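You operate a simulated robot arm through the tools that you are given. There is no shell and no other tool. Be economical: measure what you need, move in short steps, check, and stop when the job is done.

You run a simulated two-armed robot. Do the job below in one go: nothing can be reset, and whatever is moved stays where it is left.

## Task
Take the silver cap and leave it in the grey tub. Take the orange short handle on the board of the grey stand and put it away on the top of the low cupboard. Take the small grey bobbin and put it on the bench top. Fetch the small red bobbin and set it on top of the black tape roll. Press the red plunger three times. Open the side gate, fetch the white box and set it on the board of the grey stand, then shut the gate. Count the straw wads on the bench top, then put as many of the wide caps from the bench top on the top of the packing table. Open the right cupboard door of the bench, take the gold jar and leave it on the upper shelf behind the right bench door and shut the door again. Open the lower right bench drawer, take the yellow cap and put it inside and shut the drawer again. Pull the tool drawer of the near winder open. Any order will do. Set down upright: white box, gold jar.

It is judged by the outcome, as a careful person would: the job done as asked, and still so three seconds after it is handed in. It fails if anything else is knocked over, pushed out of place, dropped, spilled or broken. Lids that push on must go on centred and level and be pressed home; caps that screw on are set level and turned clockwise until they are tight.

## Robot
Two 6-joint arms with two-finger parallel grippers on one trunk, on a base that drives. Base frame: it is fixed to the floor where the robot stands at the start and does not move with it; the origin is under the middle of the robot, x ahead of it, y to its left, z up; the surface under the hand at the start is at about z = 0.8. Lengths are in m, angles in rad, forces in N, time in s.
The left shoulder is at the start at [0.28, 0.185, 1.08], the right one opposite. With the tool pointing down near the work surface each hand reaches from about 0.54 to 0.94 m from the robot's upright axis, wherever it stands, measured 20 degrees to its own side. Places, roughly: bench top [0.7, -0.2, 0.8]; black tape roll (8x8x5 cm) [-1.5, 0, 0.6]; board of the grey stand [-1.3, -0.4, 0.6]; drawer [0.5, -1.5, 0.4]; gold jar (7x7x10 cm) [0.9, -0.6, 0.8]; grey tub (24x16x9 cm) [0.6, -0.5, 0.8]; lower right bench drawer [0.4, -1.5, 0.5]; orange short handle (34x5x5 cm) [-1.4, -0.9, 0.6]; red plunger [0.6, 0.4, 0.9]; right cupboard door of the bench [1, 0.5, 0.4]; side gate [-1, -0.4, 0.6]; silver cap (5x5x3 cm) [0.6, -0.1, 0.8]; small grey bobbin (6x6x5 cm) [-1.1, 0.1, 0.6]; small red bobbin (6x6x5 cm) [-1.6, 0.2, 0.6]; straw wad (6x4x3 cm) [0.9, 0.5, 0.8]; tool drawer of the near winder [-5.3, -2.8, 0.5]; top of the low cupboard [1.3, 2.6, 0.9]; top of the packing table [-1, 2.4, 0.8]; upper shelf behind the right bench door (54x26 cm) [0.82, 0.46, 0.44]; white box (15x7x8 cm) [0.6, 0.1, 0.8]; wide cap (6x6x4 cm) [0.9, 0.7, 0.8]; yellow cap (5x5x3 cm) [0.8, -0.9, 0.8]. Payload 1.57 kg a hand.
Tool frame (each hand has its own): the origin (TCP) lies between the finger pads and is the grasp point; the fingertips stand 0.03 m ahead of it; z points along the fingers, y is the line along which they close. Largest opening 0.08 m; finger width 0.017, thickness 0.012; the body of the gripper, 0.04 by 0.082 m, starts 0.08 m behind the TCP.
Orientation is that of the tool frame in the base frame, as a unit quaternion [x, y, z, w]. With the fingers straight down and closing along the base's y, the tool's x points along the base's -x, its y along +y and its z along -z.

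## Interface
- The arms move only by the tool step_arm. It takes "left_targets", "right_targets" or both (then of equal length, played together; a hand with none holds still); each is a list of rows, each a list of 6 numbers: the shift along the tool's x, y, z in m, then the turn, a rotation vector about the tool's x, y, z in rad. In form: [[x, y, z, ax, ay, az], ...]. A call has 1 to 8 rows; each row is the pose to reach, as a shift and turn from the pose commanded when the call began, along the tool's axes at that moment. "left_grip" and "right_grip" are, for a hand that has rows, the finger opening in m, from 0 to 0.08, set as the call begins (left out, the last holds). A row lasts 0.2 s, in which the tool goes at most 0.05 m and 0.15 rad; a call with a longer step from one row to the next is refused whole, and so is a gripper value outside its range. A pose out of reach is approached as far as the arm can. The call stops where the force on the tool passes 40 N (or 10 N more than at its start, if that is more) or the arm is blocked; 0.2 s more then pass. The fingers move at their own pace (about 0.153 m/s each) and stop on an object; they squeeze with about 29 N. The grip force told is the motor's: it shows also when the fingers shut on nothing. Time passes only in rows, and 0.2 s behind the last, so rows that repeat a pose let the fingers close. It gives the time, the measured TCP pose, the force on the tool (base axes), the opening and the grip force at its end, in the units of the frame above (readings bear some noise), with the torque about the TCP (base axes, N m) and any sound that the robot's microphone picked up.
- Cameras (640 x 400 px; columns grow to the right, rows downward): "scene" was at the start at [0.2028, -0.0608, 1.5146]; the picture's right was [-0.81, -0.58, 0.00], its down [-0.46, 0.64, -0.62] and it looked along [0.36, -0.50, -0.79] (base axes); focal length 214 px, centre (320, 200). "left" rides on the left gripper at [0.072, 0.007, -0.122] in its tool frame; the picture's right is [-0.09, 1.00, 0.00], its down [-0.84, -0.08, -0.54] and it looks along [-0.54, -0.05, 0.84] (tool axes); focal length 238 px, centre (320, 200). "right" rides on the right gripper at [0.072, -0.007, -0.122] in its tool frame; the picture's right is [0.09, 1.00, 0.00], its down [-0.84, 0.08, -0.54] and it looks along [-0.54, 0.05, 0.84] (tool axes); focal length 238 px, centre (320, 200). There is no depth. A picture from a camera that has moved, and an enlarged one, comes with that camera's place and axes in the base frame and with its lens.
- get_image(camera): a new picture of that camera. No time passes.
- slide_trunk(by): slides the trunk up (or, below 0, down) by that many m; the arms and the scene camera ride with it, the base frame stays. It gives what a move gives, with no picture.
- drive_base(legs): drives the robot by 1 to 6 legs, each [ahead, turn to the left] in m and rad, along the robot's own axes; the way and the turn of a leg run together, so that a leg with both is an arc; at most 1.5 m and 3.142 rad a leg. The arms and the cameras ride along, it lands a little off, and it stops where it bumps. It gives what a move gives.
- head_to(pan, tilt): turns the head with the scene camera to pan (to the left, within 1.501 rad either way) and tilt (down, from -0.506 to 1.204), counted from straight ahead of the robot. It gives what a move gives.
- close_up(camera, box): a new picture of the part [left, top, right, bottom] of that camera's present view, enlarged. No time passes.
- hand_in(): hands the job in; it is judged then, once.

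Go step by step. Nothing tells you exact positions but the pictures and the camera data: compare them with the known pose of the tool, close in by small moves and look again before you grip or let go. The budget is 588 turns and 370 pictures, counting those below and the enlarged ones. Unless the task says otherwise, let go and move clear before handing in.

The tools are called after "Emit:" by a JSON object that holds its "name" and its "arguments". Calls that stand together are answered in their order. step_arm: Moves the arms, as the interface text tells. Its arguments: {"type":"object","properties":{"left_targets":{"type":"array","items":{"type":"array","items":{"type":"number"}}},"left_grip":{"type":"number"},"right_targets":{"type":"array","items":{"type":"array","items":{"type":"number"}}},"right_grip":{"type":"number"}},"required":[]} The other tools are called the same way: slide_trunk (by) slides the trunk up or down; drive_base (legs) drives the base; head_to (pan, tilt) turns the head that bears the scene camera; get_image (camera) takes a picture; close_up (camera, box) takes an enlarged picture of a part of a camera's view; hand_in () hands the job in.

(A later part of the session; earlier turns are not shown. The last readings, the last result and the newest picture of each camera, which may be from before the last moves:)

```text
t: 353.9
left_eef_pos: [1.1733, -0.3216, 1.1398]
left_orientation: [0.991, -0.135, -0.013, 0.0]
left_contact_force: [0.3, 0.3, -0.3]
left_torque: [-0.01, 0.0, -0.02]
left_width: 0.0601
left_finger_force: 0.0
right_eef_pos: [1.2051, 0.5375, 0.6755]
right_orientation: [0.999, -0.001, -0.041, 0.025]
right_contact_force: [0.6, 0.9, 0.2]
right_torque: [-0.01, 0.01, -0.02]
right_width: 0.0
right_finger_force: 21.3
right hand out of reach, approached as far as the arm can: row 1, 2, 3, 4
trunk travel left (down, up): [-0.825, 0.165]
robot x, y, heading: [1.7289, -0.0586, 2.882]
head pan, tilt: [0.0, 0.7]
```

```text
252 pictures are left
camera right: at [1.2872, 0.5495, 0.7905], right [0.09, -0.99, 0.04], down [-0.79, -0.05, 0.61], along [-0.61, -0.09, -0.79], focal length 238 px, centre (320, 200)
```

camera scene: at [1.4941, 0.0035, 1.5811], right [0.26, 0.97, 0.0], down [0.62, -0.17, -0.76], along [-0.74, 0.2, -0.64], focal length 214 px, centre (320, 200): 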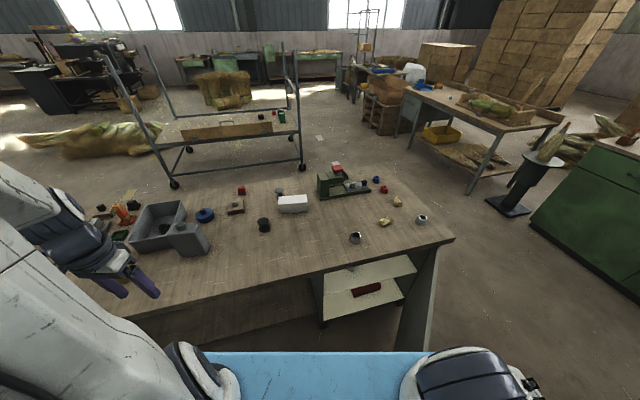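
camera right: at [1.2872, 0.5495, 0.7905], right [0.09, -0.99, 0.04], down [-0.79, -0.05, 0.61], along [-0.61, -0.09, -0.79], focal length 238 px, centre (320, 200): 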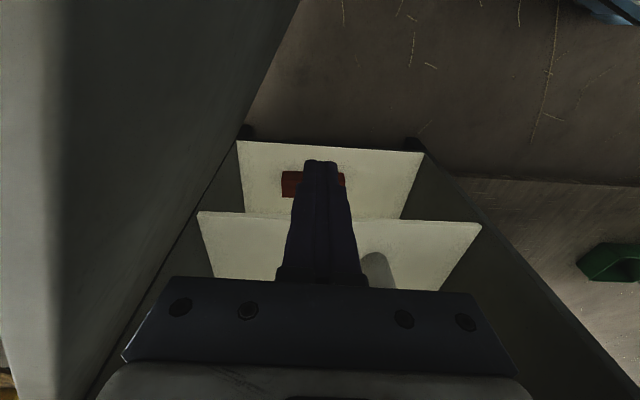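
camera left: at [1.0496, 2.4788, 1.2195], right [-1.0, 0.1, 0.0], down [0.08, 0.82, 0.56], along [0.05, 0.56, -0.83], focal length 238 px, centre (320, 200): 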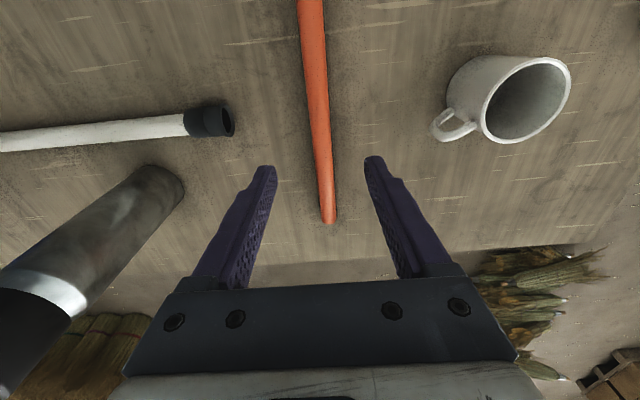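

Emit:
{"name": "drive_base", "arguments": {"legs": [[0, -0.2]]}}

Emit:
{"name": "get_image", "arguments": {"camera": "scene"}}

Emit:
{"name": "get_image", "arguments": {"camera": "right"}}

```text
t: 355.1
left_eef_pos: [1.1331, -0.2055, 1.1401]
left_orientation: [0.972, -0.233, -0.013, -0.003]
left_contact_force: [0.3, -0.8, 0.5]
left_torque: [-0.01, 0.04, 0.01]
left_width: 0.06
left_finger_force: 0.1
right_eef_pos: [1.3333, 0.63, 0.6756]
right_orientation: [0.994, -0.101, -0.045, 0.019]
right_contact_force: [-0.8, -0.2, -1.0]
right_torque: [0.01, 0.0, 0.01]
right_width: 0.0001
right_finger_force: 21.3
trunk travel left (down, up): [-0.825, 0.165]
robot x, y, heading: [1.7311, -0.0607, 2.674]
head pan, tilt: [0.0, 0.7]
```

```text
251 pictures are left
camera scene: at [1.5118, 0.0489, 1.581], right [0.45, 0.9, 0.0], down [0.58, -0.29, -0.76], along [-0.68, 0.34, -0.64], focal length 214 px, centre (320, 200)
```

scene: 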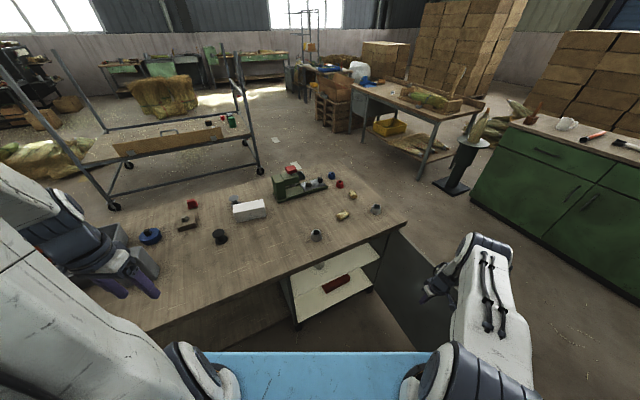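

```text
250 pictures are left
camera right: at [1.4164, 0.6254, 0.7906], right [-0.11, -0.99, 0.04], down [-0.78, 0.11, 0.61], along [-0.61, 0.04, -0.79], focal length 238 px, centre (320, 200)
```

right: 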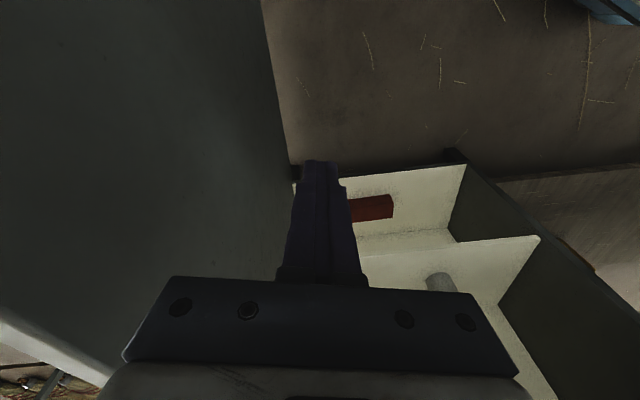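

Emit:
{"name": "drive_base", "arguments": {"legs": [[0, -0.18]]}}

Emit:
{"name": "get_image", "arguments": {"camera": "scene"}}

```text
t: 356.2
left_eef_pos: [1.1172, -0.0946, 1.1412]
left_orientation: [0.947, -0.32, -0.013, -0.003]
left_contact_force: [0.0, 0.2, 0.5]
left_torque: [0.02, -0.02, 0.04]
left_width: 0.06
left_finger_force: 0.1
right_eef_pos: [1.4652, 0.6894, 0.6753]
right_orientation: [0.981, -0.191, -0.045, 0.014]
right_contact_force: [-0.9, 0.1, -1.1]
right_torque: [0.01, 0.0, 0.03]
right_width: 0.0
right_finger_force: 21.5
trunk travel left (down, up): [-0.825, 0.165]
robot x, y, heading: [1.7322, -0.063, 2.489]
head pan, tilt: [0.0, 0.7]
```

```text
249 pictures are left
camera scene: at [1.5354, 0.087, 1.581], right [0.6, 0.8, 0.0], down [0.51, -0.39, -0.76], along [-0.61, 0.46, -0.64], focal length 214 px, centre (320, 200)
```

scene: 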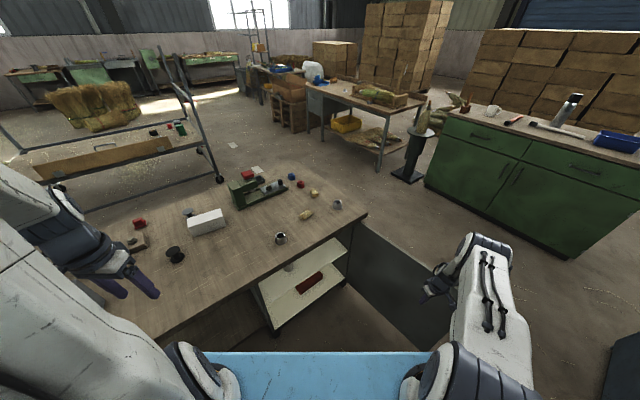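

Emit:
{"name": "step_arm", "arguments": {"right_targets": [[0, 0, -0.045, 0, 0, 0], [0, 0, -0.09, 0, 0, 0], [0, 0, -0.135, 0, 0, 0], [0, 0, -0.18, 0, 0, 0], [0, 0, -0.225, 0, 0, 0], [0, 0, -0.27, 0, 0, 0], [0, 0, -0.315, 0, 0, 0], [0, 0, -0.35, 0, 0, 0]]}}

Emit:
{"name": "get_image", "arguments": {"camera": "right"}}

```text
t: 358.0
left_eef_pos: [1.1163, -0.0958, 1.1402]
left_orientation: [0.947, -0.32, -0.012, -0.004]
left_contact_force: [-0.2, -0.6, -0.2]
left_torque: [-0.04, -0.01, -0.01]
left_width: 0.0598
left_finger_force: 0.1
right_eef_pos: [1.5005, 0.677, 1.0122]
right_orientation: [0.979, -0.19, -0.075, 0.016]
right_contact_force: [0.4, 0.1, 0.0]
right_torque: [-0.01, 0.0, 0.0]
right_width: 0.0001
right_finger_force: 21.5
right hand out of reach, approached as far as the arm can: row 5, 6, 7, 8
trunk travel left (down, up): [-0.825, 0.165]
robot x, y, heading: [1.7318, -0.0608, 2.493]
head pan, tilt: [0.0, 0.7]
```

```text
248 pictures are left
camera right: at [1.5893, 0.658, 1.1216], right [-0.29, -0.96, 0.05], down [-0.71, 0.24, 0.66], along [-0.64, 0.15, -0.75], focal length 238 px, centre (320, 200)
```

right: 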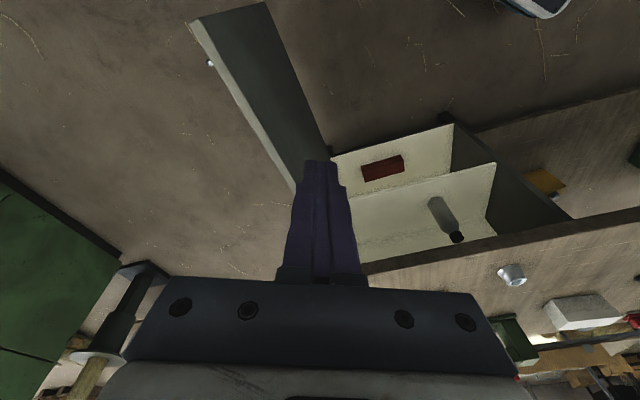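

Emit:
{"name": "drive_base", "arguments": {"legs": [[0.1, 0], [0, 2.22], [0.86, 0], [0, -1.57]]}}

Emit:
{"name": "slide_trunk", "arguments": {"by": 0.1}}

Emit:
{"name": "get_image", "arguments": {"camera": "scene"}}

```text
t: 372.4
left_eef_pos: [1.1549, -1.2361, 1.1407]
left_orientation: [1.0, -0.023, -0.013, 0.001]
left_contact_force: [-0.4, -0.6, -0.4]
left_torque: [0.01, -0.02, 0.01]
left_width: 0.0602
left_finger_force: 0.1
right_eef_pos: [1.0304, -0.3819, 1.0121]
right_orientation: [0.991, 0.11, -0.068, 0.038]
right_contact_force: [0.5, 0.6, -0.1]
right_torque: [0.01, 0.01, 0.01]
right_width: 0.0001
right_finger_force: 21.3
trunk travel left (down, up): [-0.825, 0.165]
robot x, y, heading: [1.6386, -0.856, 3.103]
head pan, tilt: [0.0, 0.7]
```

```text
t: 373.7
left_eef_pos: [1.154, -1.2354, 1.2402]
left_orientation: [1.0, -0.023, -0.012, 0.0]
left_contact_force: [-0.5, -0.8, 0.5]
left_torque: [-0.02, 0.02, 0.0]
left_width: 0.0598
left_finger_force: 0.1
right_eef_pos: [1.0307, -0.3823, 1.1131]
right_orientation: [0.991, 0.11, -0.066, 0.038]
right_contact_force: [0.6, 0.0, 0.4]
right_torque: [-0.03, -0.02, -0.02]
right_width: 0.0
right_finger_force: 21.2
trunk travel left (down, up): [-0.925, 0.065]
robot x, y, heading: [1.6411, -0.8575, 3.106]
head pan, tilt: [0.0, 0.7]
```

```text
247 pictures are left
camera scene: at [1.3947, -0.8472, 1.681], right [0.04, 1.0, 0.0], down [0.64, -0.03, -0.76], along [-0.76, 0.03, -0.64], focal length 214 px, centre (320, 200)
```

scene: 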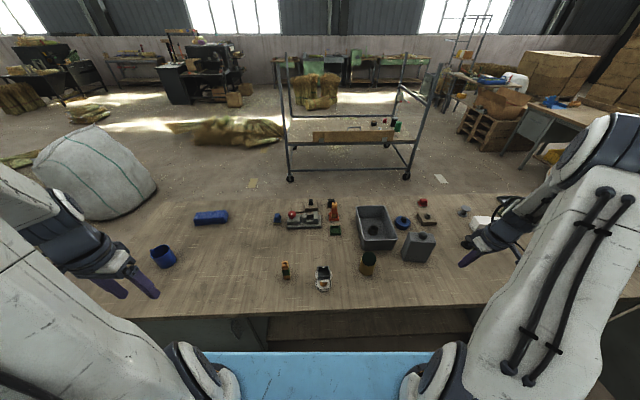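

Emit:
{"name": "drive_base", "arguments": {"legs": [[-0.06, 0]]}}

Emit:
{"name": "step_arm", "arguments": {"right_targets": [[0, 0.015, 0, 0.026, -0.13, 0.0226], [0, 0.045, 0, 0.052, -0.26, 0.0453], [0, 0.08, 0, 0.078, -0.39, 0.068], [0, 0.115, 0, 0.104, -0.52, 0.0906], [0, 0.15, 0.0, 0.13, -0.65, 0.113], [0, 0.185, 0.0, 0.157, -0.78, 0.136], [0, 0.22, 0.0, 0.183, -0.91, 0.1585]], "right_grip": 0.08}}

Emit:
{"name": "get_image", "arguments": {"camera": "right"}}

```text
t: 374.7
left_eef_pos: [1.2146, -1.2394, 1.2398]
left_orientation: [1.0, -0.023, -0.012, 0.001]
left_contact_force: [-0.7, 0.4, 0.5]
left_torque: [0.03, 0.01, 0.02]
left_width: 0.0599
left_finger_force: 0.0
right_eef_pos: [1.0906, -0.3842, 1.1116]
right_orientation: [0.991, 0.109, -0.067, 0.038]
right_contact_force: [0.2, -0.4, -0.5]
right_torque: [-0.01, -0.02, 0.06]
right_width: 0.0001
right_finger_force: 21.1
trunk travel left (down, up): [-0.925, 0.065]
robot x, y, heading: [1.7006, -0.8576, 3.106]
head pan, tilt: [0.0, 0.7]
```

```text
t: 376.3
left_eef_pos: [1.2152, -1.238, 1.2394]
left_orientation: [1.0, -0.023, -0.012, 0.001]
left_contact_force: [0.7, 0.5, -0.5]
left_torque: [-0.03, -0.01, 0.0]
left_width: 0.0603
left_finger_force: 0.0
right_eef_pos: [1.0884, -0.5384, 1.062]
right_orientation: [0.865, 0.0, -0.502, -0.001]
right_contact_force: [0.1, -0.3, -0.4]
right_torque: [0.01, -0.01, 0.01]
right_width: 0.08
right_finger_force: 0.1
right hand out of reach, approached as far as the arm can: row 5, 6, 7
trunk travel left (down, up): [-0.925, 0.065]
robot x, y, heading: [1.7015, -0.8627, 3.104]
head pan, tilt: [0.0, 0.7]
```

```text
246 pictures are left
camera right: at [1.2291, -0.5311, 1.0582], right [0.04, -1.0, -0.08], down [0.05, -0.08, 1.0], along [-1.0, -0.05, 0.05], focal length 238 px, centre (320, 200)
```

right: 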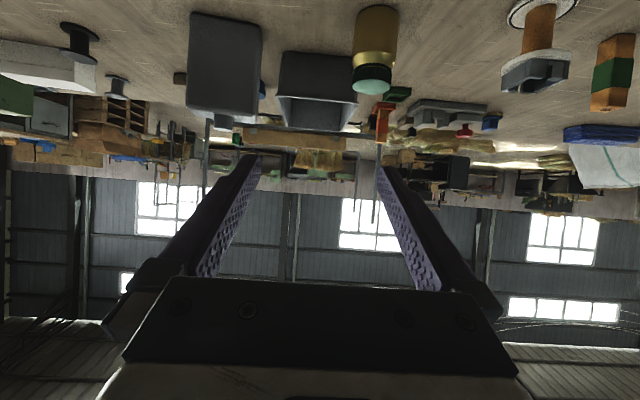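

Emit:
{"name": "step_arm", "arguments": {"right_targets": [[0.0, 0.037, 0.0, 0, 0, 0], [0.0, 0.075, 0.0, 0, 0, 0], [0.019, 0.075, 0.045, 0, 0, 0], [0.038, 0.075, 0.09, 0, 0, 0], [0.05, 0.075, 0.135, 0, 0, 0], [0.0564, 0.075, 0.168, 0, 0, 0]]}}

Emit:
{"name": "get_image", "arguments": {"camera": "right"}}

```text
t: 377.7
left_eef_pos: [1.2161, -1.2387, 1.2396]
left_orientation: [1.0, -0.023, -0.013, 0.002]
left_contact_force: [0.1, 0.5, 0.3]
left_torque: [0.01, -0.02, 0.0]
left_width: 0.0601
left_finger_force: 0.0
right_eef_pos: [0.9673, -0.6152, 0.9279]
right_orientation: [0.866, 0.0, -0.501, 0.0]
right_contact_force: [0.2, 0.2, -0.1]
right_torque: [-0.01, -0.02, -0.02]
right_width: 0.0802
right_finger_force: 0.1
right hand out of reach, approached as far as the arm can: row 1, 2
trunk travel left (down, up): [-0.925, 0.065]
robot x, y, heading: [1.7007, -0.8601, 3.107]
head pan, tilt: [0.0, 0.7]
```

```text
245 pictures are left
camera right: at [1.1085, -0.6075, 0.9246], right [0.05, -1.0, -0.08], down [0.05, -0.08, 1.0], along [-1.0, -0.05, 0.05], focal length 238 px, centre (320, 200)
```

right: 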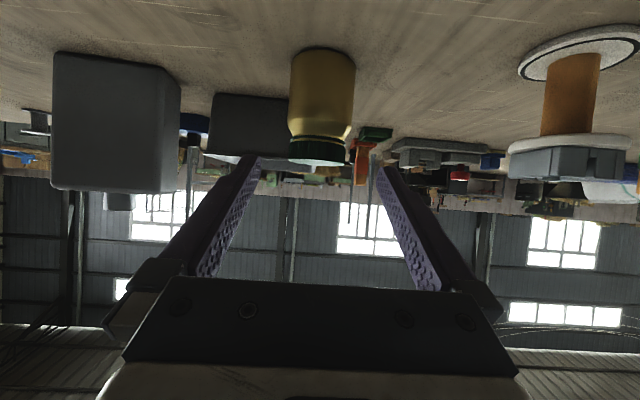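

Emit:
{"name": "step_arm", "arguments": {"right_targets": [[0.002, 0, 0.03, 0, 0, 0], [0.005, 0, 0.06, 0, 0, 0], [0.007, 0, 0.09, 0, 0, 0], [0.0087, 0, 0.118, 0, 0, 0]]}}

Emit:
{"name": "get_image", "arguments": {"camera": "right"}}

```text
t: 378.7
left_eef_pos: [1.2151, -1.2388, 1.2398]
left_orientation: [1.0, -0.022, -0.013, 0.0]
left_contact_force: [1.0, -0.4, 0.2]
left_torque: [0.0, 0.01, 0.01]
left_width: 0.0598
left_finger_force: 0.1
right_eef_pos: [0.8684, -0.6157, 0.8607]
right_orientation: [0.865, -0.001, -0.501, 0.0]
right_contact_force: [-0.1, -0.1, 0.7]
right_torque: [-0.05, -0.01, 0.0]
right_width: 0.0799
right_finger_force: 0.1
trunk travel left (down, up): [-0.925, 0.065]
robot x, y, heading: [1.7005, -0.8588, 3.102]
head pan, tilt: [0.0, 0.7]
```

```text
244 pictures are left
camera right: at [1.0104, -0.6081, 0.8586], right [0.05, -1.0, -0.08], down [0.05, -0.08, 1.0], along [-1.0, -0.05, 0.05], focal length 238 px, centre (320, 200)
```

right: 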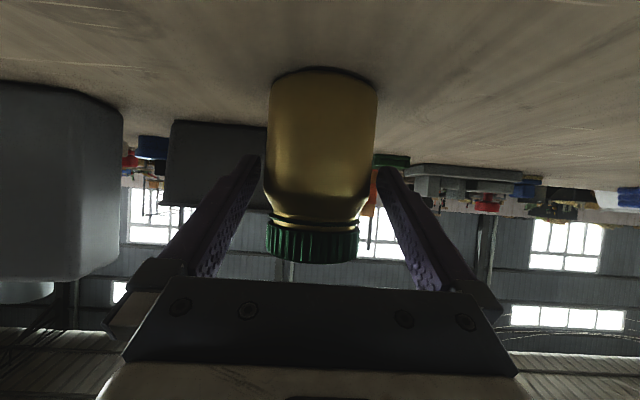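

Emit:
{"name": "step_arm", "arguments": {"right_targets": [[0.0113, 0, 0.0065, 0, 0, 0], [0.0113, 0, 0.0065, 0, 0, 0]]}}

Emit:
{"name": "step_arm", "arguments": {"right_targets": [[0, 0, 0, 0, 0, 0], [0, 0, 0, 0, 0, 0], [0, 0, 0, 0, 0, 0]], "right_grip": 0.0}}

Emit:
{"name": "get_image", "arguments": {"camera": "right"}}

```text
t: 379.3
left_eef_pos: [1.2147, -1.2391, 1.2394]
left_orientation: [1.0, -0.023, -0.011, 0.0]
left_contact_force: [0.2, -0.3, -0.3]
left_torque: [0.0, 0.02, 0.01]
left_width: 0.0601
left_finger_force: 0.1
right_eef_pos: [0.8673, -0.6151, 0.8494]
right_orientation: [0.865, 0.0, -0.502, 0.0]
right_contact_force: [-1.1, 0.9, -0.4]
right_torque: [0.02, 0.02, 0.0]
right_width: 0.0798
right_finger_force: 0.1
trunk travel left (down, up): [-0.925, 0.065]
robot x, y, heading: [1.6993, -0.8571, 3.103]
head pan, tilt: [0.0, 0.7]
```

```text
t: 380.1
left_eef_pos: [1.2142, -1.2366, 1.2408]
left_orientation: [1.0, -0.023, -0.012, 0.001]
left_contact_force: [-0.5, -0.3, -0.1]
left_torque: [0.03, 0.02, 0.01]
left_width: 0.0601
left_finger_force: 0.0
right_eef_pos: [0.8686, -0.6142, 0.8478]
right_orientation: [0.865, 0.0, -0.501, 0.0]
right_contact_force: [-0.4, 0.8, 1.0]
right_torque: [-0.02, 0.01, 0.0]
right_width: 0.0639
right_finger_force: 28.8
trunk travel left (down, up): [-0.925, 0.065]
robot x, y, heading: [1.7028, -0.8594, 3.101]
head pan, tilt: [0.0, 0.7]
```

```text
243 pictures are left
camera right: at [1.0101, -0.6071, 0.8461], right [0.04, -1.0, -0.08], down [0.05, -0.08, 1.0], along [-1.0, -0.05, 0.05], focal length 238 px, centre (320, 200)
```

right: 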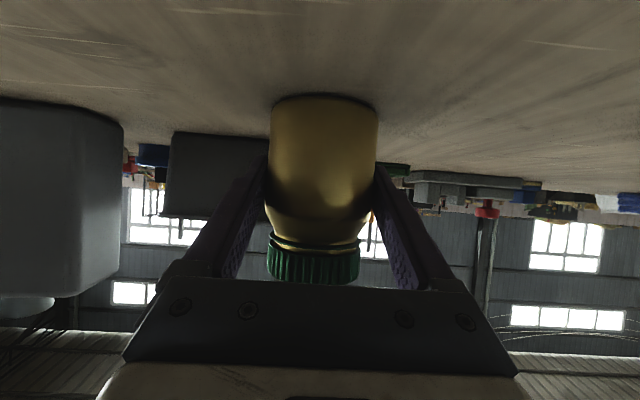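

Emit:
{"name": "step_arm", "arguments": {"right_targets": [[-0.026, 0, -0.015, 0, 0, 0], [-0.061, 0, -0.035, 0, 0, 0], [-0.096, 0, -0.055, 0, 0, 0], [-0.13, 0, -0.074, 0, 0, 0], [-0.155, 0, -0.088, 0, 0, 0]]}}

Emit:
{"name": "get_image", "arguments": {"camera": "right"}}

```text
t: 381.3
left_eef_pos: [1.2155, -1.2388, 1.2405]
left_orientation: [1.0, -0.022, -0.012, 0.0]
left_contact_force: [0.2, -0.3, -0.2]
left_torque: [0.0, 0.05, -0.02]
left_width: 0.06
left_finger_force: 0.2
right_eef_pos: [0.8668, -0.6143, 1.0253]
right_orientation: [0.865, -0.001, -0.501, -0.001]
right_contact_force: [0.1, 0.6, -3.5]
right_torque: [0.0, -0.01, 0.0]
right_width: 0.064
right_finger_force: 29.0
trunk travel left (down, up): [-0.925, 0.065]
robot x, y, heading: [1.6995, -0.8597, 3.101]
head pan, tilt: [0.0, 0.7]
```

```text
242 pictures are left
camera right: at [1.0091, -0.6058, 1.023], right [0.05, -1.0, -0.08], down [0.05, -0.08, 1.0], along [-1.0, -0.05, 0.05], focal length 238 px, centre (320, 200)
```

right: 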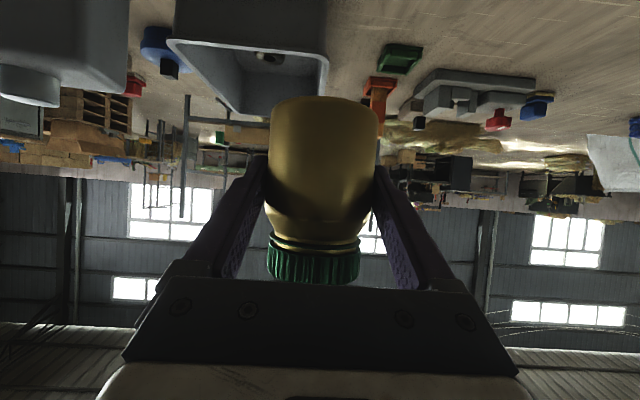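

Emit:
{"name": "drive_base", "arguments": {"legs": [[0, -1.53], [1.0, 0], [0, 1.57]]}}

Emit:
{"name": "head_to", "arguments": {"pan": -0.3, "tilt": 0.8}}

Emit:
{"name": "get_image", "arguments": {"camera": "scene"}}

```text
t: 394.1
left_eef_pos: [1.2525, -0.245, 1.2386]
left_orientation: [1.0, -0.024, -0.012, 0.0]
left_contact_force: [-0.4, 1.6, 0.9]
left_torque: [0.01, 0.0, 0.0]
left_width: 0.06
left_finger_force: 0.1
right_eef_pos: [0.9042, 0.3818, 1.0253]
right_orientation: [0.865, 0.0, -0.501, 0.0]
right_contact_force: [-0.4, 0.2, -2.9]
right_torque: [0.02, -0.05, 0.01]
right_width: 0.0638
right_finger_force: 29.6
trunk travel left (down, up): [-0.925, 0.065]
robot x, y, heading: [1.7392, 0.1322, 3.099]
head pan, tilt: [0.0, 0.7]
```

```text
t: 394.9
left_eef_pos: [1.2508, -0.2448, 1.2396]
left_orientation: [1.0, -0.023, -0.012, 0.0]
left_contact_force: [0.3, -0.3, 0.3]
left_torque: [0.05, 0.0, 0.01]
left_width: 0.0601
left_finger_force: 0.1
right_eef_pos: [0.9041, 0.3807, 1.0255]
right_orientation: [0.866, 0.0, -0.501, 0.0]
right_contact_force: [-0.1, 0.0, -3.3]
right_torque: [0.02, -0.04, -0.02]
right_width: 0.064
right_finger_force: 29.7
trunk travel left (down, up): [-0.925, 0.065]
robot x, y, heading: [1.7394, 0.1335, 3.101]
head pan, tilt: [-0.3, 0.799]
```

```text
241 pictures are left
camera scene: at [1.5013, 0.167, 1.6728], right [0.33, 0.94, 0.0], down [0.68, -0.24, -0.7], along [-0.66, 0.23, -0.72], focal length 214 px, centre (320, 200)
```

scene: 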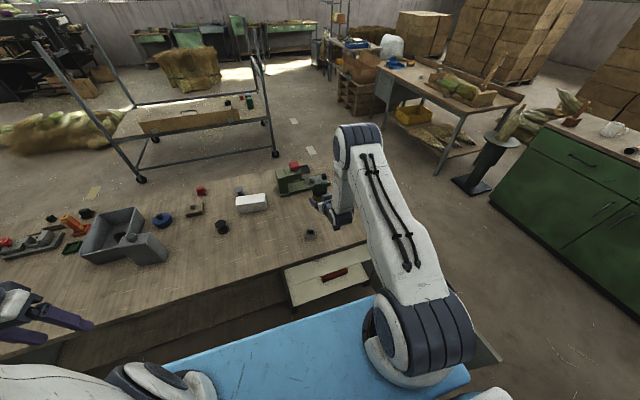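

Emit:
{"name": "drive_base", "arguments": {"legs": [[0, 1.3], [0.525, 0], [0, -1.95]]}}

Emit:
{"name": "get_image", "arguments": {"camera": "scene"}}

Emit:
{"name": "get_image", "arguments": {"camera": "right"}}

```text
t: 405.8
left_eef_pos: [0.9713, -0.3915, 1.2402]
left_orientation: [0.945, -0.326, -0.012, -0.002]
left_contact_force: [0.3, 0.2, -0.3]
left_torque: [0.01, 0.0, 0.02]
left_width: 0.0601
left_finger_force: 0.1
right_eef_pos: [1.0489, 0.3203, 1.0267]
right_orientation: [0.825, -0.263, -0.477, -0.152]
right_contact_force: [-0.4, -0.5, -3.7]
right_torque: [0.01, -0.03, -0.01]
right_width: 0.0638
right_finger_force: 29.2
trunk travel left (down, up): [-0.925, 0.065]
robot x, y, heading: [1.5844, -0.3671, 2.48]
head pan, tilt: [-0.3, 0.799]
```

```text
240 pictures are left
camera scene: at [1.4128, -0.2005, 1.6728], right [0.82, 0.57, 0.0], down [0.41, -0.59, -0.7], along [-0.4, 0.57, -0.72], focal length 214 px, centre (320, 200)
```

scene: 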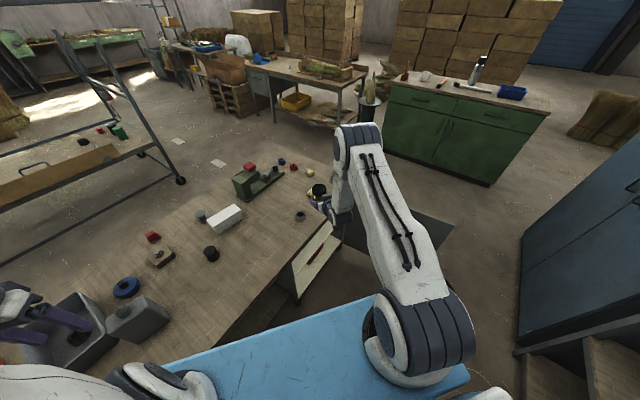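

```text
239 pictures are left
camera right: at [1.1701, 0.2443, 1.0227], right [-0.54, -0.84, -0.08], down [0.0, -0.09, 1.0], along [-0.84, 0.54, 0.05], focal length 238 px, centre (320, 200)
```

right: 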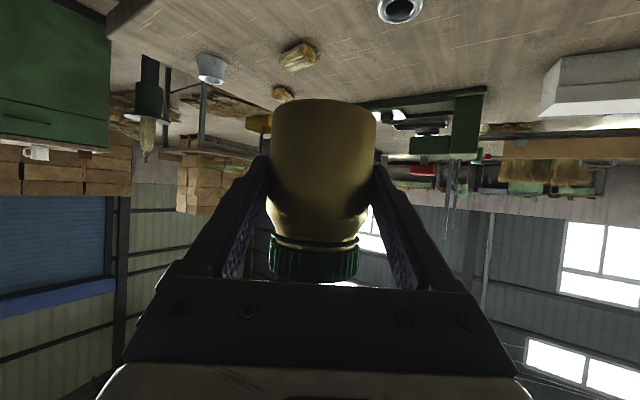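

Emit:
{"name": "step_arm", "arguments": {"right_targets": [[0.021, -0.006, -0.037, 0, 0, 0], [0.043, -0.012, -0.074, 0, 0, 0], [0.064, -0.0176, -0.111, 0, 0, 0]]}}

```text
t: 406.6
left_eef_pos: [0.9707, -0.3904, 1.241]
left_orientation: [0.945, -0.326, -0.012, -0.004]
left_contact_force: [0.2, 0.2, 0.5]
left_torque: [0.02, -0.01, 0.0]
left_width: 0.06
left_finger_force: 0.0
right_eef_pos: [1.1644, 0.2591, 1.0263]
right_orientation: [0.824, -0.263, -0.478, -0.153]
right_contact_force: [-0.6, 0.9, -3.5]
right_torque: [-0.04, -0.05, -0.01]
right_width: 0.0638
right_finger_force: 28.9
trunk travel left (down, up): [-0.925, 0.065]
robot x, y, heading: [1.5873, -0.3601, 2.48]
head pan, tilt: [-0.3, 0.799]
```

Emit:
{"name": "step_arm", "arguments": {"left_targets": [[0, 0, -0.04, 0, 0, 0], [0, 0, -0.08, 0, 0, 0], [0, 0, -0.12, 0, 0, 0], [0, 0, -0.15, 0, 0, 0]]}}

Emit:
{"name": "slide_trunk", "arguments": {"by": -0.3}}

Emit:
{"name": "get_image", "arguments": {"camera": "right"}}

```text
t: 407.6
left_eef_pos: [0.9755, -0.393, 1.3904]
left_orientation: [0.945, -0.326, -0.011, -0.003]
left_contact_force: [0.7, 0.2, -0.4]
left_torque: [0.01, -0.01, -0.02]
left_width: 0.0603
left_finger_force: 0.0
right_eef_pos: [1.1651, 0.2604, 1.0261]
right_orientation: [0.825, -0.264, -0.477, -0.153]
right_contact_force: [0.1, -0.1, -2.3]
right_torque: [0.01, -0.04, -0.02]
right_width: 0.0636
right_finger_force: 29.0
trunk travel left (down, up): [-0.925, 0.065]
robot x, y, heading: [1.5915, -0.3606, 2.483]
head pan, tilt: [-0.3, 0.799]
```

```text
t: 410.6
left_eef_pos: [0.9766, -0.3927, 1.091]
left_orientation: [0.945, -0.326, -0.012, -0.004]
left_contact_force: [0.0, -0.4, 0.1]
left_torque: [0.01, 0.03, 0.0]
left_width: 0.0597
left_finger_force: 0.0
right_eef_pos: [1.1656, 0.2606, 0.7263]
right_orientation: [0.824, -0.264, -0.477, -0.152]
right_contact_force: [0.3, 0.4, -3.2]
right_torque: [-0.03, -0.06, 0.0]
right_width: 0.0634
right_finger_force: 28.8
trunk travel left (down, up): [-0.625, 0.365]
robot x, y, heading: [1.5866, -0.3654, 2.481]
head pan, tilt: [-0.3, 0.799]
```

```text
238 pictures are left
camera right: at [1.2846, 0.1835, 0.7236], right [-0.54, -0.84, -0.08], down [0.0, -0.09, 1.0], along [-0.84, 0.54, 0.05], focal length 238 px, centre (320, 200)
```

right: 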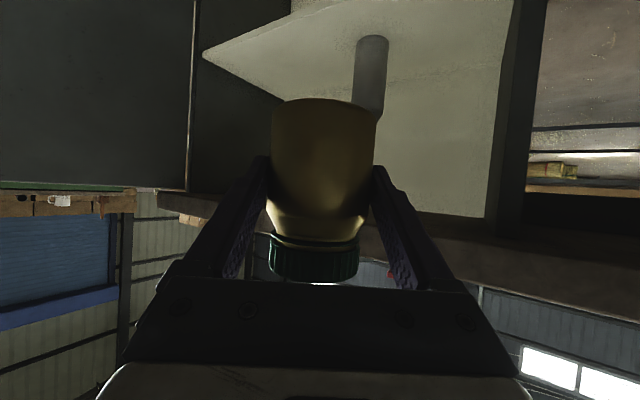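

Emit:
{"name": "step_arm", "arguments": {"right_targets": [[0.026, -0.011, 0.028, 0, 0, 0], [0.052, -0.022, 0.056, 0, 0, 0], [0.079, -0.034, 0.084, 0, 0, 0], [0.105, -0.045, 0.112, 0, 0, 0], [0.131, -0.057, 0.14, 0, 0, 0], [0.158, -0.068, 0.169, 0, 0, 0]]}}

Emit:
{"name": "get_image", "arguments": {"camera": "right"}}

```text
t: 412.0
left_eef_pos: [0.9758, -0.3922, 1.0907]
left_orientation: [0.945, -0.326, -0.013, -0.004]
left_contact_force: [-0.5, -0.5, -0.7]
left_torque: [-0.02, -0.01, 0.0]
left_width: 0.0599
left_finger_force: 0.1
right_eef_pos: [1.1485, 0.354, 0.5044]
right_orientation: [0.825, -0.264, -0.477, -0.153]
right_contact_force: [0.1, -0.2, -2.7]
right_torque: [0.01, -0.02, -0.02]
right_width: 0.0638
right_finger_force: 29.0
trunk travel left (down, up): [-0.625, 0.365]
robot x, y, heading: [1.5888, -0.3642, 2.486]
head pan, tilt: [-0.3, 0.799]
```

```text
237 pictures are left
camera right: at [1.2686, 0.2782, 0.5028], right [-0.54, -0.84, -0.08], down [0.0, -0.09, 1.0], along [-0.84, 0.54, 0.05], focal length 238 px, centre (320, 200)
```

right: 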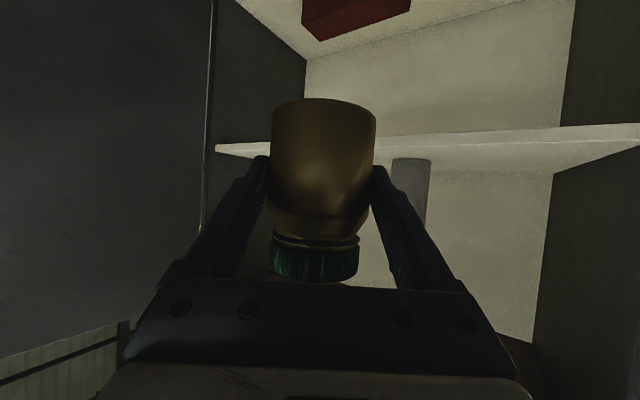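

Emit:
{"name": "step_arm", "arguments": {"right_targets": [[-0.0173, 0, -0.01, 0, 0, 0], [-0.0173, 0, -0.01, 0, 0, 0]]}}

Emit:
{"name": "drive_base", "arguments": {"legs": [[0.08, 0]]}}

Emit:
{"name": "get_image", "arguments": {"camera": "right"}}

```text
t: 412.6
left_eef_pos: [0.976, -0.3931, 1.091]
left_orientation: [0.945, -0.327, -0.013, -0.003]
left_contact_force: [1.0, -0.2, -0.4]
left_torque: [0.02, 0.0, 0.0]
left_width: 0.0598
left_finger_force: 0.0
right_eef_pos: [1.1496, 0.3538, 0.5238]
right_orientation: [0.824, -0.264, -0.477, -0.153]
right_contact_force: [-0.8, 0.1, -3.0]
right_torque: [0.01, -0.04, 0.02]
right_width: 0.0635
right_finger_force: 28.8
trunk travel left (down, up): [-0.625, 0.365]
robot x, y, heading: [1.586, -0.3633, 2.483]
head pan, tilt: [-0.3, 0.799]
```

```text
t: 413.6
left_eef_pos: [0.9111, -0.3437, 1.0921]
left_orientation: [0.945, -0.326, -0.013, -0.003]
left_contact_force: [-0.3, 0.7, -0.8]
left_torque: [0.01, 0.0, -0.02]
left_width: 0.0598
left_finger_force: 0.1
right_eef_pos: [1.0848, 0.4044, 0.5247]
right_orientation: [0.824, -0.264, -0.477, -0.152]
right_contact_force: [-0.6, -0.7, -2.0]
right_torque: [-0.03, -0.04, 0.0]
right_width: 0.0634
right_finger_force: 29.5
trunk travel left (down, up): [-0.625, 0.365]
robot x, y, heading: [1.5222, -0.3155, 2.483]
head pan, tilt: [-0.3, 0.799]
```

```text
236 pictures are left
camera right: at [1.204, 0.3279, 0.5222], right [-0.54, -0.84, -0.08], down [0.0, -0.09, 1.0], along [-0.84, 0.54, 0.05], focal length 238 px, centre (320, 200)
```

right: 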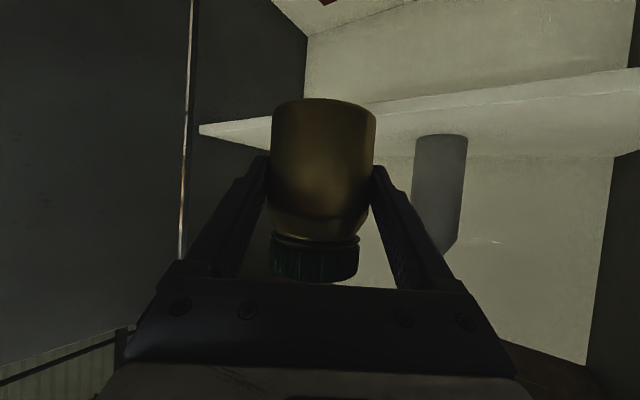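

Emit:
{"name": "step_arm", "arguments": {"right_targets": [[-0.0209, 0, 0.0364, 0, 0, 0], [-0.0418, 0, 0.0728, 0, 0, 0], [-0.0628, 0, 0.1092, 0, 0, 0], [-0.0837, 0, 0.1456, 0, 0, 0], [-0.1046, 0, 0.182, 0, 0, 0]]}}

Emit:
{"name": "get_image", "arguments": {"camera": "right"}}

```text
t: 414.9
left_eef_pos: [0.9107, -0.3433, 1.0902]
left_orientation: [0.945, -0.326, -0.012, -0.004]
left_contact_force: [0.9, 0.3, 0.8]
left_torque: [0.02, -0.04, 0.01]
left_width: 0.0602
left_finger_force: 0.1
right_eef_pos: [0.9394, 0.5033, 0.5445]
right_orientation: [0.825, -0.264, -0.476, -0.153]
right_contact_force: [1.0, 0.3, -2.7]
right_torque: [0.01, -0.03, 0.03]
right_width: 0.0638
right_finger_force: 29.3
right hand out of reach, approached as far as the arm can: row 4, 5
trunk travel left (down, up): [-0.625, 0.365]
robot x, y, heading: [1.5235, -0.3147, 2.481]
head pan, tilt: [-0.3, 0.799]
```

```text
235 pictures are left
camera right: at [1.0582, 0.4279, 0.5431], right [-0.54, -0.84, -0.08], down [0.0, -0.09, 1.0], along [-0.84, 0.54, 0.05], focal length 238 px, centre (320, 200)
```

right: 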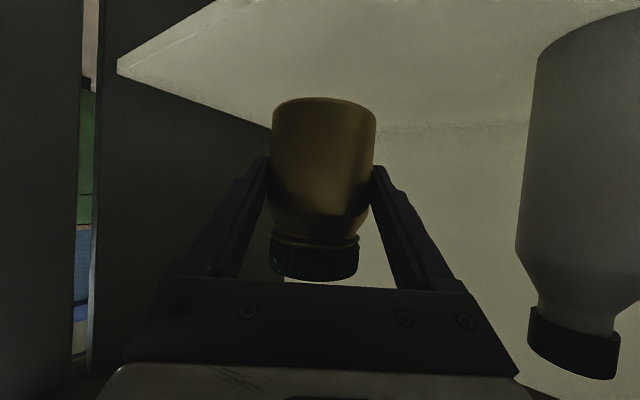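

Emit:
{"name": "drive_base", "arguments": {"legs": [[0.045, 0]]}}

Emit:
{"name": "get_image", "arguments": {"camera": "right"}}

```text
t: 415.8
left_eef_pos: [0.8758, -0.3148, 1.091]
left_orientation: [0.945, -0.326, -0.012, -0.003]
left_contact_force: [0.0, 0.2, 0.4]
left_torque: [0.02, 0.04, 0.0]
left_width: 0.06
left_finger_force: 0.1
right_eef_pos: [0.9012, 0.5317, 0.5458]
right_orientation: [0.824, -0.264, -0.476, -0.153]
right_contact_force: [-0.4, -0.5, -2.8]
right_torque: [-0.02, -0.01, -0.02]
right_width: 0.0636
right_finger_force: 29.7
trunk travel left (down, up): [-0.625, 0.365]
robot x, y, heading: [1.4844, -0.2916, 2.487]
head pan, tilt: [-0.3, 0.799]
```

```text
234 pictures are left
camera right: at [1.0216, 0.4565, 0.5439], right [-0.54, -0.84, -0.08], down [0.0, -0.09, 1.0], along [-0.84, 0.54, 0.05], focal length 238 px, centre (320, 200)
```

right: 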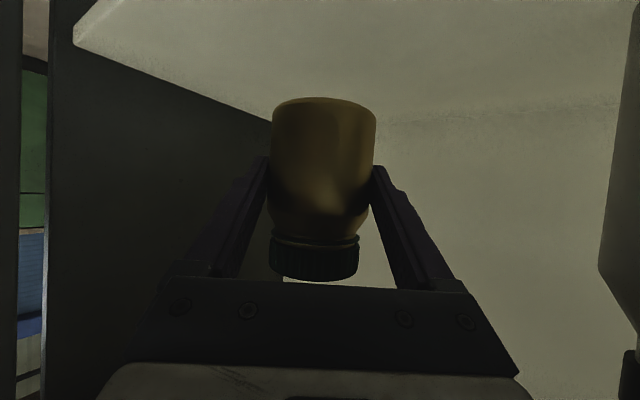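

Emit:
{"name": "slide_trunk", "arguments": {"by": -0.043}}

Emit:
{"name": "step_arm", "arguments": {"right_targets": [[0.0035, 0, 0.002, 0, 0, 0], [0.007, 0, 0.004, 0, 0, 0], [0.0105, 0, 0.006, 0, 0, 0], [0.014, 0, 0.008, 0, 0, 0], [0.0175, 0, 0.01, 0, 0, 0]]}}

```text
t: 416.6
left_eef_pos: [0.8739, -0.3146, 1.0474]
left_orientation: [0.945, -0.326, -0.012, -0.003]
left_contact_force: [0.7, -0.5, 0.6]
left_torque: [-0.02, 0.02, -0.03]
left_width: 0.0601
left_finger_force: 0.1
right_eef_pos: [0.9019, 0.5322, 0.5033]
right_orientation: [0.824, -0.264, -0.478, -0.154]
right_contact_force: [-0.1, -0.1, -2.6]
right_torque: [-0.05, -0.04, -0.01]
right_width: 0.0633
right_finger_force: 29.0
trunk travel left (down, up): [-0.582, 0.408]
robot x, y, heading: [1.4899, -0.2888, 2.482]
head pan, tilt: [-0.3, 0.799]
```

```text
t: 417.8
left_eef_pos: [0.8748, -0.3153, 1.0458]
left_orientation: [0.945, -0.326, -0.012, -0.003]
left_contact_force: [-0.8, -0.7, -0.1]
left_torque: [0.0, 0.01, 0.02]
left_width: 0.0599
left_finger_force: 0.0
right_eef_pos: [0.9048, 0.5326, 0.5012]
right_orientation: [0.824, -0.264, -0.477, -0.154]
right_contact_force: [0.1, 0.7, -3.3]
right_torque: [-0.01, -0.05, 0.03]
right_width: 0.0635
right_finger_force: 28.8
right hand out of reach, approached as far as the arm can: row 1, 2, 3, 4, 5
trunk travel left (down, up): [-0.582, 0.408]
robot x, y, heading: [1.4864, -0.2882, 2.488]
head pan, tilt: [-0.3, 0.799]
```

Emit:
{"name": "slide_trunk", "arguments": {"by": -0.006}}

Emit:
{"name": "get_image", "arguments": {"camera": "right"}}

```text
t: 418.4
left_eef_pos: [0.8742, -0.3153, 1.0419]
left_orientation: [0.945, -0.326, -0.012, -0.003]
left_contact_force: [-1.0, -0.4, 0.7]
left_torque: [0.01, 0.0, -0.01]
left_width: 0.0598
left_finger_force: 0.0
right_eef_pos: [0.9051, 0.5324, 0.495]
right_orientation: [0.824, -0.265, -0.477, -0.153]
right_contact_force: [-0.3, 0.2, -2.0]
right_torque: [-0.03, 0.0, -0.03]
right_width: 0.0632
right_finger_force: 28.8
trunk travel left (down, up): [-0.576, 0.414]
robot x, y, heading: [1.488, -0.2876, 2.487]
head pan, tilt: [-0.3, 0.799]
```

```text
233 pictures are left
camera right: at [1.0242, 0.4568, 0.4926], right [-0.54, -0.84, -0.08], down [0.0, -0.09, 1.0], along [-0.84, 0.54, 0.05], focal length 238 px, centre (320, 200)
```

right: 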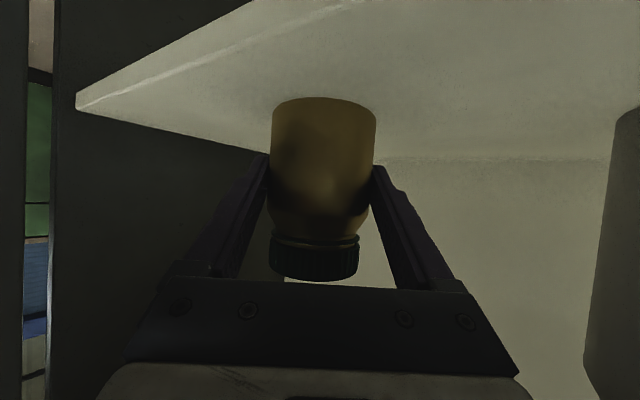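

Emit:
{"name": "slide_trunk", "arguments": {"by": -0.004}}

Emit:
{"name": "slide_trunk", "arguments": {"by": -0.004}}

```text
t: 418.9
left_eef_pos: [0.8755, -0.3165, 1.0371]
left_orientation: [0.945, -0.327, -0.014, -0.003]
left_contact_force: [0.1, 0.0, 0.7]
left_torque: [-0.01, -0.01, -0.02]
left_width: 0.0601
left_finger_force: 0.1
right_eef_pos: [0.9045, 0.5346, 0.495]
right_orientation: [0.822, -0.264, -0.48, -0.154]
right_contact_force: [0.0, 0.7, 10.9]
right_torque: [-0.2, 0.14, 0.0]
right_width: 0.0634
right_finger_force: 28.8
trunk travel left (down, up): [-0.572, 0.418]
robot x, y, heading: [1.4887, -0.2854, 2.483]
head pan, tilt: [-0.3, 0.799]
```

```text
t: 419.4
left_eef_pos: [0.8746, -0.3161, 1.0329]
left_orientation: [0.945, -0.326, -0.013, -0.003]
left_contact_force: [-0.1, -1.2, -0.2]
left_torque: [0.03, 0.0, -0.02]
left_width: 0.0599
left_finger_force: 0.0
right_eef_pos: [0.9033, 0.5337, 0.4908]
right_orientation: [0.822, -0.263, -0.48, -0.155]
right_contact_force: [-2.3, 5.8, 17.3]
right_torque: [0.41, 0.47, -0.08]
right_width: 0.0634
right_finger_force: 28.7
trunk travel left (down, up): [-0.568, 0.422]
robot x, y, heading: [1.4885, -0.2845, 2.48]
head pan, tilt: [-0.3, 0.799]
```

Emit:
{"name": "step_arm", "arguments": {"right_targets": [[0, 0, 0, 0, 0, 0], [0, 0, 0, 0, 0, 0], [0.005, 0, -0.0087, 0, 0, 0], [0.02, 0, -0.0347, 0, 0, 0], [0.04, 0, -0.069, 0, 0, 0]], "right_grip": 0.08}}

Emit:
{"name": "get_image", "arguments": {"camera": "right"}}

```text
t: 420.6
left_eef_pos: [0.8753, -0.3139, 1.0344]
left_orientation: [0.945, -0.326, -0.013, -0.003]
left_contact_force: [-0.3, -0.4, 0.2]
left_torque: [0.0, -0.01, 0.01]
left_width: 0.0598
left_finger_force: 0.1
right_eef_pos: [0.9688, 0.4876, 0.4885]
right_orientation: [0.824, -0.264, -0.477, -0.155]
right_contact_force: [0.5, 0.1, 0.3]
right_torque: [0.01, 0.02, -0.03]
right_width: 0.08
right_finger_force: 0.0
trunk travel left (down, up): [-0.568, 0.422]
robot x, y, heading: [1.4865, -0.288, 2.482]
head pan, tilt: [-0.3, 0.799]
```

```text
232 pictures are left
camera right: at [1.0882, 0.4107, 0.4858], right [-0.54, -0.84, -0.08], down [0.0, -0.1, 1.0], along [-0.84, 0.54, 0.05], focal length 238 px, centre (320, 200)
```

right: 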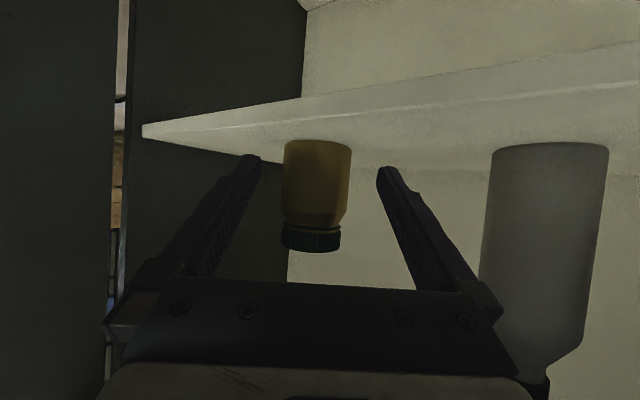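

Emit:
{"name": "step_arm", "arguments": {"right_targets": [[0.0209, 0, -0.0364, 0, 0, 0], [0.0418, 0, -0.0728, 0, 0, 0], [0.0628, 0, -0.1092, 0, 0, 0], [0.0837, 0, -0.1456, 0, 0, 0], [0.1, 0, -0.174, 0, 0, 0]]}}

Emit:
{"name": "drive_base", "arguments": {"legs": [[-0.12, 0]]}}

Emit:
{"name": "slide_trunk", "arguments": {"by": 0.4}}

Emit:
{"name": "get_image", "arguments": {"camera": "right"}}

```text
t: 421.8
left_eef_pos: [0.8752, -0.3159, 1.0324]
left_orientation: [0.945, -0.326, -0.013, -0.003]
left_contact_force: [0.7, 0.2, 0.3]
left_torque: [-0.03, 0.01, -0.02]
left_width: 0.0599
left_finger_force: 0.1
right_eef_pos: [1.1336, 0.3701, 0.4876]
right_orientation: [0.824, -0.264, -0.477, -0.153]
right_contact_force: [0.5, 0.1, 0.1]
right_torque: [0.01, 0.03, 0.0]
right_width: 0.0802
right_finger_force: 0.1
trunk travel left (down, up): [-0.568, 0.422]
robot x, y, heading: [1.4891, -0.2862, 2.484]
head pan, tilt: [-0.3, 0.799]
```

```text
t: 423.1
left_eef_pos: [0.9716, -0.3904, 1.0324]
left_orientation: [0.945, -0.326, -0.013, -0.003]
left_contact_force: [0.6, 1.2, 0.4]
left_torque: [0.01, 0.03, 0.01]
left_width: 0.06
left_finger_force: 0.0
right_eef_pos: [1.2293, 0.2957, 0.4877]
right_orientation: [0.824, -0.264, -0.477, -0.153]
right_contact_force: [-1.2, 0.1, -0.4]
right_torque: [0.03, 0.0, 0.01]
right_width: 0.0802
right_finger_force: 0.1
trunk travel left (down, up): [-0.568, 0.422]
robot x, y, heading: [1.5818, -0.3605, 2.485]
head pan, tilt: [-0.3, 0.799]
```

```text
t: 426.9
left_eef_pos: [0.9718, -0.3883, 1.4334]
left_orientation: [0.945, -0.326, -0.012, -0.003]
left_contact_force: [0.0, 0.5, 0.9]
left_torque: [0.01, 0.01, -0.01]
left_width: 0.0602
left_finger_force: 0.0
right_eef_pos: [1.2302, 0.2969, 0.8877]
right_orientation: [0.824, -0.264, -0.477, -0.153]
right_contact_force: [-0.3, -0.5, 0.0]
right_torque: [-0.03, -0.01, -0.03]
right_width: 0.08
right_finger_force: 0.0
trunk travel left (down, up): [-0.968, 0.022]
robot x, y, heading: [1.5825, -0.3608, 2.481]
head pan, tilt: [-0.3, 0.799]
```

```text
231 pictures are left
camera right: at [1.3496, 0.2193, 0.8853], right [-0.54, -0.84, -0.08], down [0.0, -0.09, 1.0], along [-0.84, 0.54, 0.05], focal length 238 px, centre (320, 200)
```

right: 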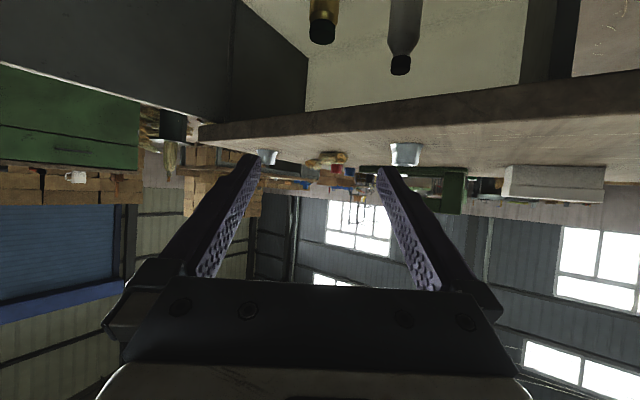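

Emit:
{"name": "drive_base", "arguments": {"legs": [[0, -1.165], [0.475, 0], [0, 0.98]]}}

Emit:
{"name": "step_arm", "arguments": {"right_targets": [[0, 0, 0, 0, 0.15, 0], [0, 0, 0, 0, 0.3, 0], [0, 0, 0, 0, 0.45, 0], [0, 0, 0, 0, 0.6, 0], [0, 0, 0, 0, 0.75, 0], [0, 0, 0, 0, 0.9, 0], [0, 0, 0, 0, 1.05, 0]], "right_grip": 0.0}}

Emit:
{"name": "get_image", "arguments": {"camera": "right"}}

Emit:
{"name": "get_image", "arguments": {"camera": "scene"}}

```text
t: 435.1
left_eef_pos: [1.094, 0.1764, 1.4339]
left_orientation: [0.91, -0.414, -0.012, -0.005]
left_contact_force: [-0.2, 0.3, 0.3]
left_torque: [0.0, -0.01, -0.01]
left_width: 0.0599
left_finger_force: 0.0
right_eef_pos: [1.4776, 0.8019, 0.887]
right_orientation: [0.796, -0.34, -0.46, -0.197]
right_contact_force: [-0.1, -0.6, -0.1]
right_torque: [-0.01, 0.02, 0.0]
right_width: 0.0799
right_finger_force: 0.1
trunk travel left (down, up): [-0.968, 0.022]
robot x, y, heading: [1.7, 0.0947, 2.299]
head pan, tilt: [-0.3, 0.799]
```

```text
t: 436.7
left_eef_pos: [1.0938, 0.1757, 1.433]
left_orientation: [0.91, -0.414, -0.012, -0.005]
left_contact_force: [0.8, -0.3, 0.6]
left_torque: [-0.02, -0.03, -0.03]
left_width: 0.06
left_finger_force: 0.0
right_eef_pos: [1.4852, 0.8089, 0.8871]
right_orientation: [0.918, -0.395, -0.018, -0.035]
right_contact_force: [0.2, 0.0, -0.1]
right_torque: [-0.01, 0.0, -0.01]
right_width: 0.0
right_finger_force: 21.8
right hand out of reach, approached as far as the arm can: row 7
trunk travel left (down, up): [-0.968, 0.022]
robot x, y, heading: [1.7031, 0.0936, 2.297]
head pan, tilt: [-0.3, 0.799]
```

```text
230 pictures are left
camera right: at [1.5399, 0.7536, 1.0041], right [-0.66, -0.75, -0.06], down [-0.63, 0.51, 0.59], along [-0.41, 0.42, -0.81], focal length 238 px, centre (320, 200)
```

right: 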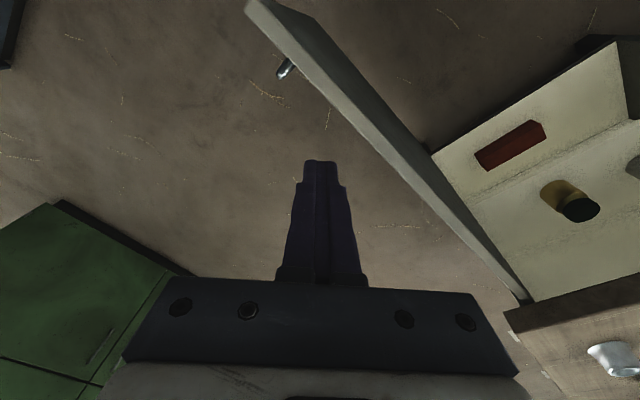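

```text
229 pictures are left
camera scene: at [1.5597, 0.2837, 1.7158], right [0.91, 0.41, 0.0], down [0.3, -0.65, -0.7], along [-0.29, 0.64, -0.72], focal length 214 px, centre (320, 200)
```

scene: 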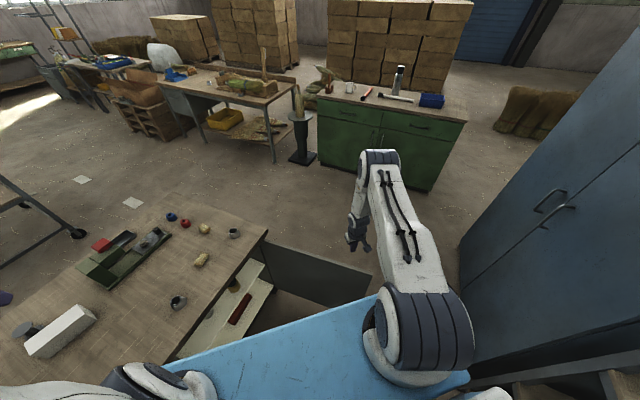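

Emit:
{"name": "step_arm", "arguments": {"right_targets": [[-0.025, -0.023, 0, 0, 0, 0], [-0.05, -0.047, 0, 0, 0, 0], [-0.05, -0.047, 0.04, 0, 0, 0], [-0.05, -0.047, 0.085, 0, 0, 0], [-0.05, -0.047, 0.13, 0, 0, 0], [-0.05, -0.047, 0.175, 0, 0, 0], [-0.05, -0.047, 0.22, 0, 0, 0]]}}

Emit:
{"name": "get_image", "arguments": {"camera": "right"}}

```text
t: 438.3
left_eef_pos: [1.0942, 0.1769, 1.4331]
left_orientation: [0.91, -0.414, -0.012, -0.005]
left_contact_force: [-0.2, 0.2, -0.3]
left_torque: [0.0, -0.03, 0.05]
left_width: 0.0604
left_finger_force: 0.1
right_eef_pos: [1.4914, 0.8325, 0.7087]
right_orientation: [0.919, -0.394, 0.0, -0.001]
right_contact_force: [-0.6, 1.6, 1.0]
right_torque: [-0.04, -0.02, 0.0]
right_width: 0.0
right_finger_force: 21.3
right hand out of reach, approached as far as the arm can: row 6, 7
trunk travel left (down, up): [-0.968, 0.022]
robot x, y, heading: [1.7006, 0.0868, 2.298]
head pan, tilt: [-0.3, 0.799]
```

```text
228 pictures are left
camera right: at [1.545, 0.7869, 0.8297], right [-0.66, -0.75, 0.0], down [-0.63, 0.55, 0.54], along [-0.41, 0.36, -0.84], focal length 238 px, centre (320, 200)
```

right: 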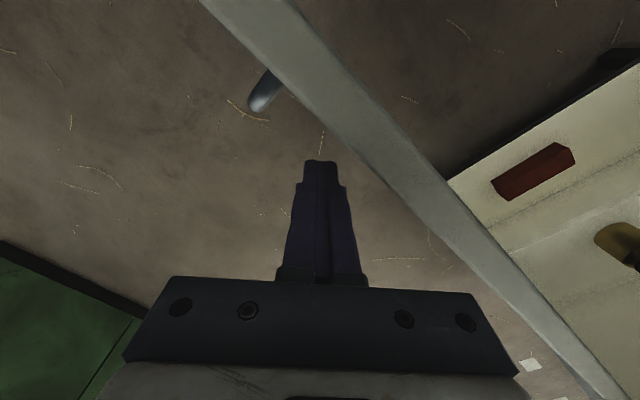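

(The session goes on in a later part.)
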